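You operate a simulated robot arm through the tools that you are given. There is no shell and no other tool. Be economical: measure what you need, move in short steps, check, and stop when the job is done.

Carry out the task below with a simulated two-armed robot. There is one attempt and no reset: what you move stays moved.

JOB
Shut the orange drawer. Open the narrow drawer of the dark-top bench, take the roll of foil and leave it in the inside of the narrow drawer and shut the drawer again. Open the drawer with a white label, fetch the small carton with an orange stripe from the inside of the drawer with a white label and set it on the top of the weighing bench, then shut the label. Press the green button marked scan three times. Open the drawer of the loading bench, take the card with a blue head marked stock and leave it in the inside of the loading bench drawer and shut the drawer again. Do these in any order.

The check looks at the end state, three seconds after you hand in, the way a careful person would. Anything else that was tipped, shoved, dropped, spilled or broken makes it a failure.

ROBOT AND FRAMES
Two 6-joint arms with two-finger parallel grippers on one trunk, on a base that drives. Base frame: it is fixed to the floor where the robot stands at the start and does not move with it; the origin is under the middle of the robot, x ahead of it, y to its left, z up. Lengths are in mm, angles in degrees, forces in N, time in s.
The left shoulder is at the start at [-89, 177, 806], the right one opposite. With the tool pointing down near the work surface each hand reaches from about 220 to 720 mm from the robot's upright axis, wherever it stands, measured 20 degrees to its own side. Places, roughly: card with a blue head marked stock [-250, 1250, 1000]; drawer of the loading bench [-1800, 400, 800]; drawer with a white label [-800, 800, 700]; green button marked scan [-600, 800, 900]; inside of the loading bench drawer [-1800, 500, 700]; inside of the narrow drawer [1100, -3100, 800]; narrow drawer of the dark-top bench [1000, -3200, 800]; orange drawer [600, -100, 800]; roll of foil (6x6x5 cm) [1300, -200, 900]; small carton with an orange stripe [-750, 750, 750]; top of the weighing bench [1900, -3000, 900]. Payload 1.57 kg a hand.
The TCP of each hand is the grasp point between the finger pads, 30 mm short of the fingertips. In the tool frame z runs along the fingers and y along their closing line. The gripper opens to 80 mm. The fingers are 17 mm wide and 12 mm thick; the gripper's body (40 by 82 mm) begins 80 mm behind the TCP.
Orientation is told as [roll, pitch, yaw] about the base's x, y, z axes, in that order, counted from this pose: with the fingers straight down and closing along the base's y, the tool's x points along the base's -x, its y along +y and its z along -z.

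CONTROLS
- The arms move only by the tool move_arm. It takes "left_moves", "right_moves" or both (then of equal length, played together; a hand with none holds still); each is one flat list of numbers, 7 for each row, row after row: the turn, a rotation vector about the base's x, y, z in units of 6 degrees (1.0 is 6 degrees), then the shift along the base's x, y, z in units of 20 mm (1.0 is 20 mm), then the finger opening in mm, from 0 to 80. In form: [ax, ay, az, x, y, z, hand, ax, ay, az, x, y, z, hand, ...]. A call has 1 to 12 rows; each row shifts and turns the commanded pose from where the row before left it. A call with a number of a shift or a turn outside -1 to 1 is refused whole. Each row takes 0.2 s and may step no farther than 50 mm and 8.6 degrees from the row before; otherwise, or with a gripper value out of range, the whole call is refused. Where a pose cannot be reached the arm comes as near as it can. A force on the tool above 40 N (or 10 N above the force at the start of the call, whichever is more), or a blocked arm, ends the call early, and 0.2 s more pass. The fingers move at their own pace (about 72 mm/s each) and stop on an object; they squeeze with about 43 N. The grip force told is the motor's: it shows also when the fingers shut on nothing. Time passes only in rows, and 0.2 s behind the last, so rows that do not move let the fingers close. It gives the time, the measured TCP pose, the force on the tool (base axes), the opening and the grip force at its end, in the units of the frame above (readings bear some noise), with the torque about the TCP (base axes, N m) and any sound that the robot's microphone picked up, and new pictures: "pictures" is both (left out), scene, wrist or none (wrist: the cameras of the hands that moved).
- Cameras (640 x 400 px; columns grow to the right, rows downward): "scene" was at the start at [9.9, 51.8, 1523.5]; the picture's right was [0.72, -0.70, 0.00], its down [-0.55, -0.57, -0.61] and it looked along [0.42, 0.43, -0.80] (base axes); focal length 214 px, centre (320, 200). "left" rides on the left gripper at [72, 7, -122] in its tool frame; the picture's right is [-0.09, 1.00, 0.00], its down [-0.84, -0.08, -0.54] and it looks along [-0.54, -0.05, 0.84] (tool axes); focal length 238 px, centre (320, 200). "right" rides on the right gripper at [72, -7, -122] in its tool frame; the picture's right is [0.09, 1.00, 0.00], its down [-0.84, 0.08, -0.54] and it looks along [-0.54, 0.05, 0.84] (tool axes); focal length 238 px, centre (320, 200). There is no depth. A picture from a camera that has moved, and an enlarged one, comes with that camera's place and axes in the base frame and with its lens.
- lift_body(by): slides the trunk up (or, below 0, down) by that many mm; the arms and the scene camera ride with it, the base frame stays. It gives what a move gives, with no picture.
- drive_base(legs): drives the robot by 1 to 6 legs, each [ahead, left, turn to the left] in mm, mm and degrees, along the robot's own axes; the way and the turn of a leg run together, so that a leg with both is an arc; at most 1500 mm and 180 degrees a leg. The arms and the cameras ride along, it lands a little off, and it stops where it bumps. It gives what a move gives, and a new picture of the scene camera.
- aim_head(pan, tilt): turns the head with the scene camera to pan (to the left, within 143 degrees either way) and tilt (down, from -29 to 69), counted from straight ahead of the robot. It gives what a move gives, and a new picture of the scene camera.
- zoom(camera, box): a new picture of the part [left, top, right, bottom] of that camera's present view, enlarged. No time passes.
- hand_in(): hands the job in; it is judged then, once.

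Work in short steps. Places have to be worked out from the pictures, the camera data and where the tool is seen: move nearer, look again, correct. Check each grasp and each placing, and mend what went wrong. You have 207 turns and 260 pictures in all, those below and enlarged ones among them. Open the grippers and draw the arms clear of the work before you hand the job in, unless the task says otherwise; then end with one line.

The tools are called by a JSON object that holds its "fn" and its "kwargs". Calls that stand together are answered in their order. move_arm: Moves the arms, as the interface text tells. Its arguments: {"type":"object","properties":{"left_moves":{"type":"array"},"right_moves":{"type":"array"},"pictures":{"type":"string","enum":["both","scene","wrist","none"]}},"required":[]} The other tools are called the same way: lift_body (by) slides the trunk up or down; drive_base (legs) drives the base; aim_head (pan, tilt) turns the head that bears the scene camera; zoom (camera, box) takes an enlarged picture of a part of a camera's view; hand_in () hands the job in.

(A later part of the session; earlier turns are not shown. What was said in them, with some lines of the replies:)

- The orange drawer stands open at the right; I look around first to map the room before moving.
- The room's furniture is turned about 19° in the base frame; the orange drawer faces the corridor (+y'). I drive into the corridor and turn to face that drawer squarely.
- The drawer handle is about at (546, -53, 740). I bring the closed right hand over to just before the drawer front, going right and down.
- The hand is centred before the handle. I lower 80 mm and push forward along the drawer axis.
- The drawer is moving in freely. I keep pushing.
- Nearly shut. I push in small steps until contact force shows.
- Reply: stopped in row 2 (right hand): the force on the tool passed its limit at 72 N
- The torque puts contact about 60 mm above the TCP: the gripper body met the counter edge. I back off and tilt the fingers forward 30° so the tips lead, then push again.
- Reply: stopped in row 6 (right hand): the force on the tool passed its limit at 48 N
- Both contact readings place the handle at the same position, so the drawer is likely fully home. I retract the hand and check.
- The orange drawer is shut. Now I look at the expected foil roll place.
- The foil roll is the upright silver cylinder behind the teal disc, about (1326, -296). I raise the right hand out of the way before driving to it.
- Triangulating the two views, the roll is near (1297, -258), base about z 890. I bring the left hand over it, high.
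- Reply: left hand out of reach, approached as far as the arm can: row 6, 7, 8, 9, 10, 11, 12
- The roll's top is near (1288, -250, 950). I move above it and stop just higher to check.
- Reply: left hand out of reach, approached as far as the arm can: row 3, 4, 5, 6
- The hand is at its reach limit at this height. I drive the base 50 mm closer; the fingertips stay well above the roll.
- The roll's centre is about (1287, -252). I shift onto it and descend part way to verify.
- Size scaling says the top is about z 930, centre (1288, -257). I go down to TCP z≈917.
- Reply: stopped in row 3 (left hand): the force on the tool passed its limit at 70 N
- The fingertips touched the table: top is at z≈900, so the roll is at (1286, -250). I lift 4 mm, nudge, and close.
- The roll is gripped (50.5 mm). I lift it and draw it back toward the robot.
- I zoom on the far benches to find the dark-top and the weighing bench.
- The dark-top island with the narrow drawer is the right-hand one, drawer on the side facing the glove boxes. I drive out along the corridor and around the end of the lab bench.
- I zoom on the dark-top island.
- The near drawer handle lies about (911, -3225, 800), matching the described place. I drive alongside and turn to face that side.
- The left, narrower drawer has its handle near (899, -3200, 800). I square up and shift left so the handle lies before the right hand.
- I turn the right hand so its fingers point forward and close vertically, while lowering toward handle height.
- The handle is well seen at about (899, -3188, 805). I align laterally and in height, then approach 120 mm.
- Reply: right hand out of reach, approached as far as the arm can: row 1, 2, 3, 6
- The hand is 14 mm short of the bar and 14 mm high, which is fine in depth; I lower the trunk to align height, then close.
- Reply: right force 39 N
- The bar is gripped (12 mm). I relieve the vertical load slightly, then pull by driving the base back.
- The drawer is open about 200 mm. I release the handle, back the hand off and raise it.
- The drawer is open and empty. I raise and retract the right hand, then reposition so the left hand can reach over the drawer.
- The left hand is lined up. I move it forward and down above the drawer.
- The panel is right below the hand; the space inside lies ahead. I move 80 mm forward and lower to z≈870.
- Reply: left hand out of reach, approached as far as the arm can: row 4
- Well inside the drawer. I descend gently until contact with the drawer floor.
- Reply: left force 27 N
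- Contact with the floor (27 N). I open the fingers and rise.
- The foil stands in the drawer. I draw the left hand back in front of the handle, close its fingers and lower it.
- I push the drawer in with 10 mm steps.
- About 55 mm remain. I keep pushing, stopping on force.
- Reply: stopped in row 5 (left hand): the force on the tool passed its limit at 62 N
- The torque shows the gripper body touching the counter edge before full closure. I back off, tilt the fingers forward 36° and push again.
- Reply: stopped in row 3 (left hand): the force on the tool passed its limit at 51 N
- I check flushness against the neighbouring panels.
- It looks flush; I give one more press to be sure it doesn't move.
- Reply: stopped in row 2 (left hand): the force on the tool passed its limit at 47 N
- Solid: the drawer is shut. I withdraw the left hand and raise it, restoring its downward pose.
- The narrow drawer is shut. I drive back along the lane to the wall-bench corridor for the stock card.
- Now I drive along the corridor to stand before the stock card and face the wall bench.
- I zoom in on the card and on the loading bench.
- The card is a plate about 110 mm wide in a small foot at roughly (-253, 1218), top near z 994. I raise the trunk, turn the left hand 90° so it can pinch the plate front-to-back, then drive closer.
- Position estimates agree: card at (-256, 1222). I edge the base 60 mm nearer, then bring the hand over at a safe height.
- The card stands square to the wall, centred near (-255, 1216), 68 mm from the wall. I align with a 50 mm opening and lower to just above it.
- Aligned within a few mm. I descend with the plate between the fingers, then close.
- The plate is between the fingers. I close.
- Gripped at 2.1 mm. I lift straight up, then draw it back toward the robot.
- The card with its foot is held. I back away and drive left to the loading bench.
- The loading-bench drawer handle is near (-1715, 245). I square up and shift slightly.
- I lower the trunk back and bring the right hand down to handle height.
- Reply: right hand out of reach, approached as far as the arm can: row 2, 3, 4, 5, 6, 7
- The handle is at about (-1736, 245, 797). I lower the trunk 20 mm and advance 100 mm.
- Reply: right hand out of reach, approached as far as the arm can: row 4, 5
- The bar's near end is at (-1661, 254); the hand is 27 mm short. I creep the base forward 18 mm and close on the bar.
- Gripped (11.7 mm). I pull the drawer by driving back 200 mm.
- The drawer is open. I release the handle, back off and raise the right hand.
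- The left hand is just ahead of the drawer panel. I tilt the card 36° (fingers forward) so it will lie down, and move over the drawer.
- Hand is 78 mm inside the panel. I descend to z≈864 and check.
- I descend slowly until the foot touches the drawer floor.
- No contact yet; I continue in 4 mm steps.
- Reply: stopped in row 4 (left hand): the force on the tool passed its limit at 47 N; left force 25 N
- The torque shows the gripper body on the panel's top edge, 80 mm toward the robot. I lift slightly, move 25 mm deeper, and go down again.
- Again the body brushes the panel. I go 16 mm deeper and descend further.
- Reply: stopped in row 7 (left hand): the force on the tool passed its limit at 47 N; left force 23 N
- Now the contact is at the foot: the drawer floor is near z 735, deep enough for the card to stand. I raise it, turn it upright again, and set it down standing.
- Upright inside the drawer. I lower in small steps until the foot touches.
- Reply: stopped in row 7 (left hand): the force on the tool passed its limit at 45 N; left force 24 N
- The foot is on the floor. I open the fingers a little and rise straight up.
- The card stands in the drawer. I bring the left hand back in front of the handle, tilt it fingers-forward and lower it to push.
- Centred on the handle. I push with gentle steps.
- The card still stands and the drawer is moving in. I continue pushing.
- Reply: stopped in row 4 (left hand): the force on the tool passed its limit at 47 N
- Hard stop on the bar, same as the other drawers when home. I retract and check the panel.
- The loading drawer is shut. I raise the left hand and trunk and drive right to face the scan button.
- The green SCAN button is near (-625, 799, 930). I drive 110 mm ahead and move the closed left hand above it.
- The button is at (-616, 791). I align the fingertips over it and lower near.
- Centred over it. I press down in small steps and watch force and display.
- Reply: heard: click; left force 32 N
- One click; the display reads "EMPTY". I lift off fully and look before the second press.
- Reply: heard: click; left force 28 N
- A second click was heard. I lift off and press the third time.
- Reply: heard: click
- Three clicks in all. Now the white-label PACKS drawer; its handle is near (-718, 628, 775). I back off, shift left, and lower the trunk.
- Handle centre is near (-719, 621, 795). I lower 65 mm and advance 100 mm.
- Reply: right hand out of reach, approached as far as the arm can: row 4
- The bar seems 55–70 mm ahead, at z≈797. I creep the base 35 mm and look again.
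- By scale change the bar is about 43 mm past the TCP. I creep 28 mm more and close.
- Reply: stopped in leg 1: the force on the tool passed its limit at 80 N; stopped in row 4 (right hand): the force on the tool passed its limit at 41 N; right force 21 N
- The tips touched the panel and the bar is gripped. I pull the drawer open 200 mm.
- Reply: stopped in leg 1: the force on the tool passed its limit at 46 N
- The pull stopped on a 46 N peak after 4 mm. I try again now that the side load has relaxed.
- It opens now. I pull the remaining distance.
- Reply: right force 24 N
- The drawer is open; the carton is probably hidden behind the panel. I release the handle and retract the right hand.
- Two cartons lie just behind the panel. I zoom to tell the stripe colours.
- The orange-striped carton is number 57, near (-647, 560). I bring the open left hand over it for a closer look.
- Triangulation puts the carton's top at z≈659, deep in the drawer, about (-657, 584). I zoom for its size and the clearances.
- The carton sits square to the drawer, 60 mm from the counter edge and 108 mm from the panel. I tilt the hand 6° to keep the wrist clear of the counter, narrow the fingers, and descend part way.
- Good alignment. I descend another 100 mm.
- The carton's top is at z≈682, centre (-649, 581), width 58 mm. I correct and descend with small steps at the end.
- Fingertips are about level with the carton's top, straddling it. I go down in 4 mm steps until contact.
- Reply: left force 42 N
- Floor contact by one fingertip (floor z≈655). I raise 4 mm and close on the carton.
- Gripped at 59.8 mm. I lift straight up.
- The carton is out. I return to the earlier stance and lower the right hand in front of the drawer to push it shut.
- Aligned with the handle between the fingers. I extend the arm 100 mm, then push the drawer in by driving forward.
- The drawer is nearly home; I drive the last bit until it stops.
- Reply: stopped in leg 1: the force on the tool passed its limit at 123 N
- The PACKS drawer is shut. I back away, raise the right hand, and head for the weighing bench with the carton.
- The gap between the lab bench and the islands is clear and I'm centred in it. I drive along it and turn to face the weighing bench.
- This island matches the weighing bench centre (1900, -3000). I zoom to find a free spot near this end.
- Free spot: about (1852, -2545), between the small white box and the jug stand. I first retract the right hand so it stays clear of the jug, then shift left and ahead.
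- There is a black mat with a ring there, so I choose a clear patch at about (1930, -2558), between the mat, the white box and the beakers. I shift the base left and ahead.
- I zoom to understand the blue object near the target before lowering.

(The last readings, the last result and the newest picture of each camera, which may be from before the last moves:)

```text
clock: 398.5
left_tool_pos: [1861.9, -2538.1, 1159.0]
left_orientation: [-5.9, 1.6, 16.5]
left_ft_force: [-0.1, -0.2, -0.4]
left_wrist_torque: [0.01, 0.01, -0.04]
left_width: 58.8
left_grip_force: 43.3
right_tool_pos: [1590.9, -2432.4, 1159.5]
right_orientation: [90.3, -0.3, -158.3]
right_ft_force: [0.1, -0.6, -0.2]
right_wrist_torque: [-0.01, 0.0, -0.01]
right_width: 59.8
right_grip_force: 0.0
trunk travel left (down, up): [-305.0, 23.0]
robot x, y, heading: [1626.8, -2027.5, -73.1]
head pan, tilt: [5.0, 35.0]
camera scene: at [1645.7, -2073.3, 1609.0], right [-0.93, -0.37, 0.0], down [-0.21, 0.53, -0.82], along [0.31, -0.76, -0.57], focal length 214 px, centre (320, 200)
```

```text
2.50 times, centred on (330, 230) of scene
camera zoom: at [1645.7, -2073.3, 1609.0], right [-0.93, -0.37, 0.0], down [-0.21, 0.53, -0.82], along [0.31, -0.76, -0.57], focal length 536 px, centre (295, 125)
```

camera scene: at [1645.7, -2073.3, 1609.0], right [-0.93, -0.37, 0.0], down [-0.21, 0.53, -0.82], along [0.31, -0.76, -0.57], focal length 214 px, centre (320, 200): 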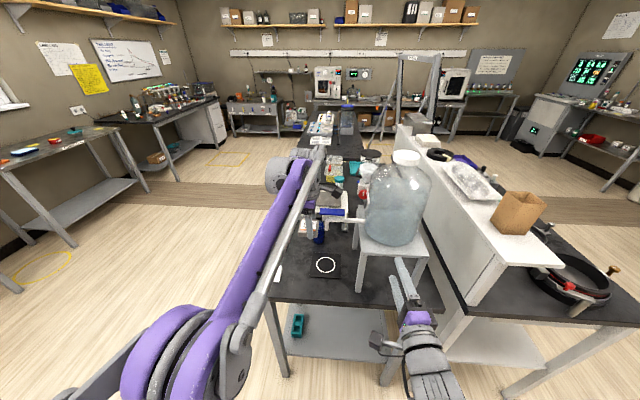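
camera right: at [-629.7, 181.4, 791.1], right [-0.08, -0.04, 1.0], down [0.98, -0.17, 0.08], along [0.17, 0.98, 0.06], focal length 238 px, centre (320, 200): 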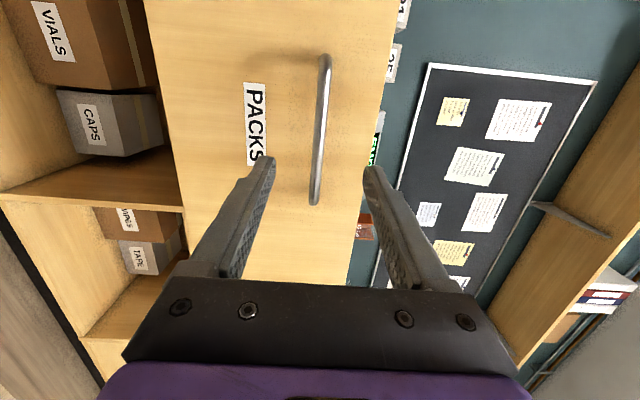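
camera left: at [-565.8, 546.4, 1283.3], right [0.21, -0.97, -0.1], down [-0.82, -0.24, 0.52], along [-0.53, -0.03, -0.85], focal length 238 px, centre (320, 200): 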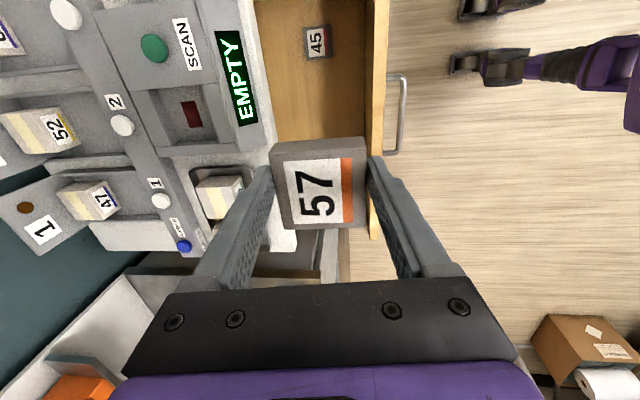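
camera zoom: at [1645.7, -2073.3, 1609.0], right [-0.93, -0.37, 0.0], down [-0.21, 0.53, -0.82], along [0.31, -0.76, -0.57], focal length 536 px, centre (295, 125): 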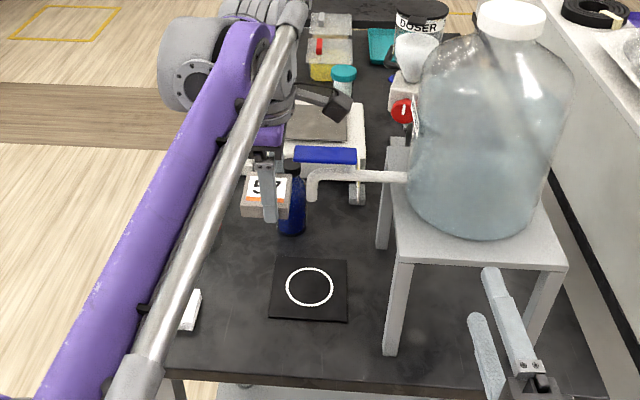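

The jug has a tap: its blue lever ends at about (1852, -2588, 1174), only 50 mm from the hand. I move away from it to a clear spot at (1891, -2487), 65 mm in from the edge, before descending.

{"fn": "move_arm", "kwargs": {"left_moves": [0, 0, 0, 0.49, 0.85, 0, 30, 0, 0, 0, 0.49, 0.85, 0, 30, 0, 0, 0, 0.49, 0.85, 0, 30, 0, 0, 0, 0, 0, -1, 30, 0, 0, 0, 0, 0, -1, 30, 0, 0, 0, 0, 0, -1, 30], "pictures": "both"}}

```text
clock: 399.9
left_tool_pos: [1893.2, -2485.4, 1100.8]
left_orientation: [-5.9, 1.6, 16.4]
left_ft_force: [-0.2, -1.3, -0.7]
left_wrist_torque: [0.03, 0.0, 0.0]
left_width: 58.9
left_grip_force: 42.6
right_tool_pos: [1590.7, -2433.0, 1160.3]
right_orientation: [90.3, -0.2, -158.2]
right_ft_force: [0.2, 0.2, 0.6]
right_wrist_torque: [0.0, 0.01, 0.02]
right_width: 60.1
right_grip_force: 0.0
trunk travel left (down, up): [-305.0, 23.0]
robot x, y, heading: [1625.3, -2028.3, -73.0]
head pan, tilt: [5.0, 35.0]
camera scene: at [1645.6, -2073.5, 1609.2], right [-0.93, -0.37, 0.0], down [-0.21, 0.53, -0.82], along [0.31, -0.76, -0.57], focal length 214 px, centre (320, 200)
camera left: at [1820.7, -2486.8, 1223.1], right [-0.2, 0.97, -0.1], down [0.82, 0.22, 0.52], along [0.53, 0.02, -0.85], focal length 238 px, centre (320, 200)
```

scene: 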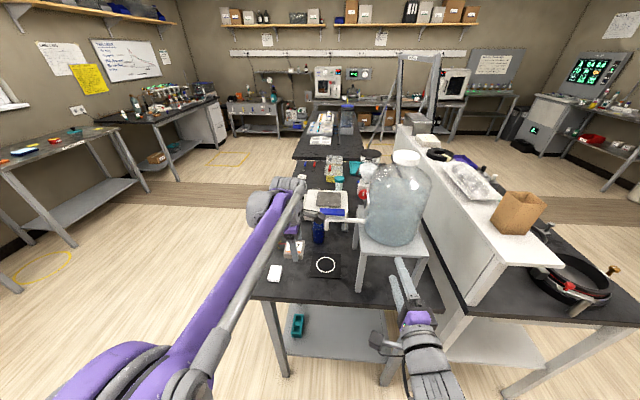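
left: 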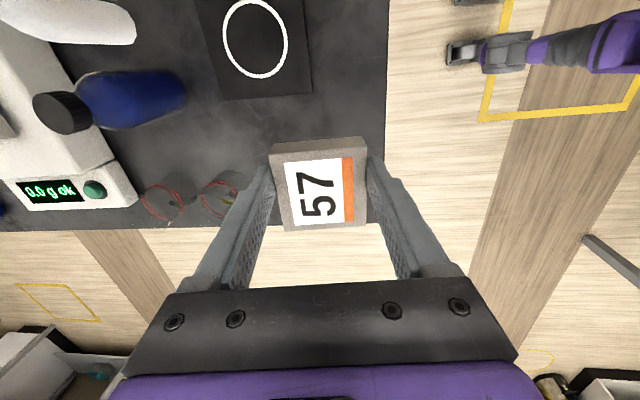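

Clear of the tap. I descend to just above the bench, then slow.

{"fn": "move_arm", "kwargs": {"left_moves": [0, 0, 0, 0, 0, -1, 30, 0, 0, 0, 0, 0, -1, 30, 0, 0, 0, 0, 0, -1, 30, 0, 0, 0, 0, 0, -1, 30, 0, 0, 0, 0, 0, -1, 30, 0, 0, 0, 0, 0, -1, 30, 0, 0, 0, 0, 0, -1, 30], "pictures": "both"}}

{"fn": "zoom", "kwargs": {"camera": "scene", "box": [230, 200, 390, 320]}}

```text
clock: 401.5
left_tool_pos: [1891.3, -2485.1, 960.7]
left_orientation: [-5.9, 1.6, 16.5]
left_ft_force: [-0.7, -0.4, -0.2]
left_wrist_torque: [0.01, 0.01, -0.01]
left_width: 58.5
left_grip_force: 43.0
right_tool_pos: [1590.3, -2434.7, 1160.5]
right_orientation: [90.4, -0.3, -158.2]
right_ft_force: [0.3, 0.6, -0.2]
right_wrist_torque: [-0.01, 0.0, 0.01]
right_width: 60.1
right_grip_force: 0.1
trunk travel left (down, up): [-305.0, 23.0]
robot x, y, heading: [1626.5, -2030.9, -73.1]
head pan, tilt: [5.0, 35.0]
camera scene: at [1645.6, -2073.8, 1609.2], right [-0.93, -0.37, 0.0], down [-0.21, 0.53, -0.82], along [0.31, -0.76, -0.57], focal length 214 px, centre (320, 200)
camera left: at [1819.3, -2486.8, 1082.9], right [-0.2, 0.97, -0.1], down [0.82, 0.22, 0.52], along [0.53, 0.02, -0.85], focal length 238 px, centre (320, 200)
```

scene: 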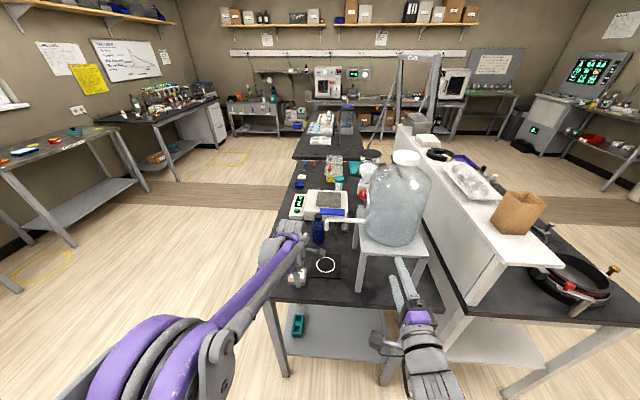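
left: 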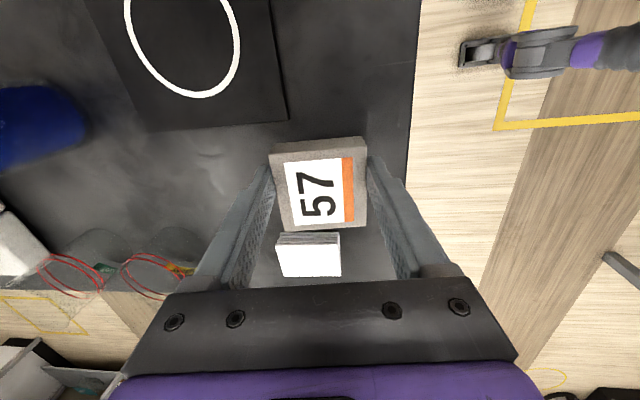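

```text
3.33 times, centred on (310, 260) of scene
camera zoom: at [1645.6, -2073.8, 1609.2], right [-0.93, -0.37, 0.0], down [-0.21, 0.53, -0.82], along [0.31, -0.76, -0.57], focal length 715 px, centre (353, 0)
```

zoom: 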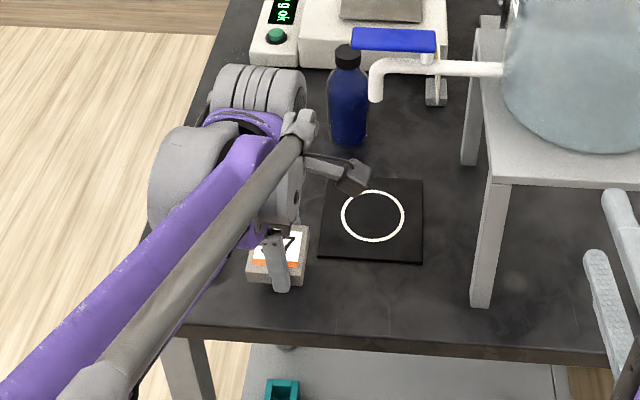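

Clear all round. I lower the last 25 mm gently to contact.

{"fn": "move_arm", "kwargs": {"left_moves": [0, 0, 0, 0, 0, -0.3, 30, 0, 0, 0, 0, 0, -0.3, 30, 0, 0, 0, 0, 0, -0.2, 30, 0, 0, 0, 0, 0, -0.15, 30, 0, 0, 0, 0, 0, -0.15, 30, 0, 0, 0, 0, 0, -0.15, 30, 0, 0, 0, 0, 0, -0.1, 30], "pictures": "none"}}

```text
clock: 403.1
left_tool_pos: [1892.4, -2485.7, 936.0]
left_orientation: [-6.0, 1.6, 16.5]
left_ft_force: [0.9, -4.2, 32.2]
left_wrist_torque: [0.75, -0.09, -0.05]
left_width: 58.8
left_grip_force: 43.1
right_tool_pos: [1589.4, -2430.9, 1163.0]
right_orientation: [90.4, -0.2, -158.2]
right_ft_force: [0.1, 0.0, 0.5]
right_wrist_torque: [0.02, 0.01, -0.01]
right_width: 60.0
right_grip_force: 0.2
trunk travel left (down, up): [-305.0, 23.0]
robot x, y, heading: [1626.5, -2031.4, -73.1]
head pan, tilt: [5.0, 35.0]
```

Contact at the expected height (32 N). I open the fingers and rise, drawing back from the tap.

{"fn": "move_arm", "kwargs": {"left_moves": [0, 0, 0, 0, 0, 0.1, 62, 0, 0, 0, 0, 0, 0, 76, 0, 0, 0, 0, 0, 0, 76, 0, 0, 0, 0, 0, 0.5, 76, 0, 0, 0, 0, 0, 1, 76, 0, 0, 0, 0, 0, 1, 76, 0, 0, 0, -0.15, 0.48, 1, 76, 0, 0, 0, -0.15, 0.48, 1, 76, 0, 0, 0, -0.15, 0.48, 1, 76, 0, 0, 0, -0.15, 0.48, 1, 76], "pictures": "both"}}

```text
clock: 405.3
left_tool_pos: [1880.1, -2446.6, 1066.3]
left_orientation: [-5.8, 1.7, 16.5]
left_ft_force: [0.0, -0.7, -1.0]
left_wrist_torque: [-0.02, -0.01, 0.0]
left_width: 76.1
left_grip_force: 0.0
right_tool_pos: [1590.8, -2432.4, 1160.9]
right_orientation: [90.3, -0.2, -158.3]
right_ft_force: [0.3, 0.1, -0.3]
right_wrist_torque: [-0.02, 0.02, 0.0]
right_width: 59.9
right_grip_force: 0.0
trunk travel left (down, up): [-305.0, 23.0]
robot x, y, heading: [1626.8, -2035.0, -73.0]
head pan, tilt: [5.0, 35.0]
camera scene: at [1645.3, -2073.0, 1609.2], right [-0.93, -0.37, 0.0], down [-0.21, 0.53, -0.82], along [0.31, -0.76, -0.57], focal length 214 px, centre (320, 200)
camera left: at [1808.2, -2448.3, 1188.6], right [-0.2, 0.97, -0.1], down [0.82, 0.22, 0.52], along [0.53, 0.02, -0.85], focal length 238 px, centre (320, 200)
```

scene: 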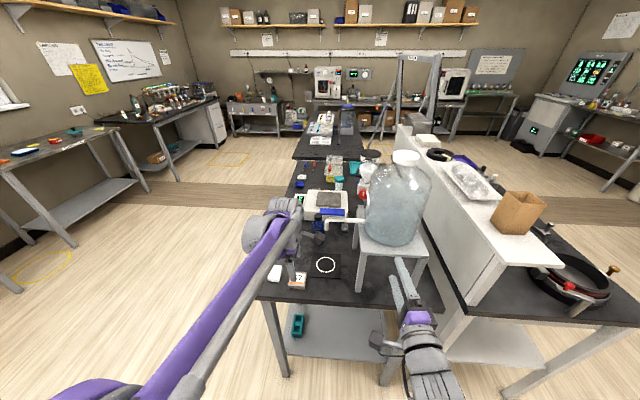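
left: 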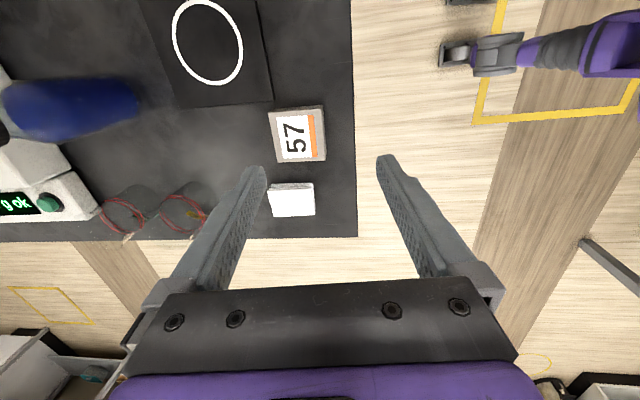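

The carton rests flat on the weighing bench and nothing else was disturbed. I back the robot clear and take a last look.

{"fn": "drive_base", "kwargs": {"legs": [[-250, 0, 0]]}}

{"fn": "zoom", "kwargs": {"camera": "scene", "box": [230, 150, 430, 290]}}

```text
clock: 407.1
left_tool_pos: [1810.5, -2211.2, 1065.9]
left_orientation: [-5.9, 1.6, 16.7]
left_ft_force: [0.6, 0.7, 0.4]
left_wrist_torque: [-0.02, -0.03, 0.0]
left_width: 75.9
left_grip_force: 0.2
right_tool_pos: [1518.6, -2198.2, 1160.9]
right_orientation: [90.3, -0.3, -158.0]
right_ft_force: [0.6, 0.1, 0.7]
right_wrist_torque: [0.03, 0.04, -0.01]
right_width: 59.9
right_grip_force: 0.1
trunk travel left (down, up): [-305.0, 23.0]
robot x, y, heading: [1552.5, -1796.4, -72.9]
head pan, tilt: [5.0, 35.0]
camera scene: at [1573.7, -1837.8, 1609.3], right [-0.93, -0.38, 0.0], down [-0.22, 0.53, -0.82], along [0.31, -0.76, -0.57], focal length 214 px, centre (320, 200)
```

scene: 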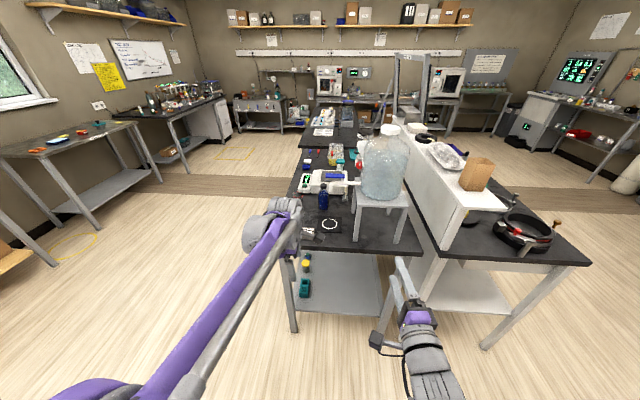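

```text
2.86 times, centred on (330, 220) of scene
camera zoom: at [1573.7, -1837.8, 1609.3], right [-0.93, -0.38, 0.0], down [-0.22, 0.53, -0.82], along [0.31, -0.76, -0.57], focal length 613 px, centre (291, 143)
```

zoom: 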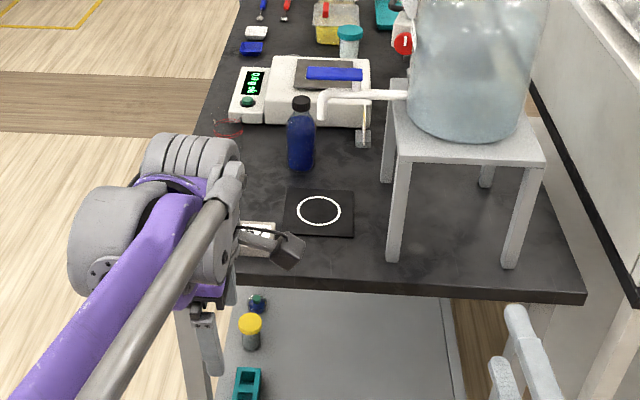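

Everything is done: the grippers are open, the arms are clear, and all the drawers are shut, so I hand in.

{"fn": "hand_in", "kwargs": {}}

```text
The job is handed in.
```

All five parts of the job are done and handed in: the orange drawer is shut; the foil is in the narrow drawer, shut; the orange-striped carton (57) is on the weighing bench and the white-label drawer is shut; scan was pressed three times with a click each time; and the stock card is in the loading bench drawer, shut.
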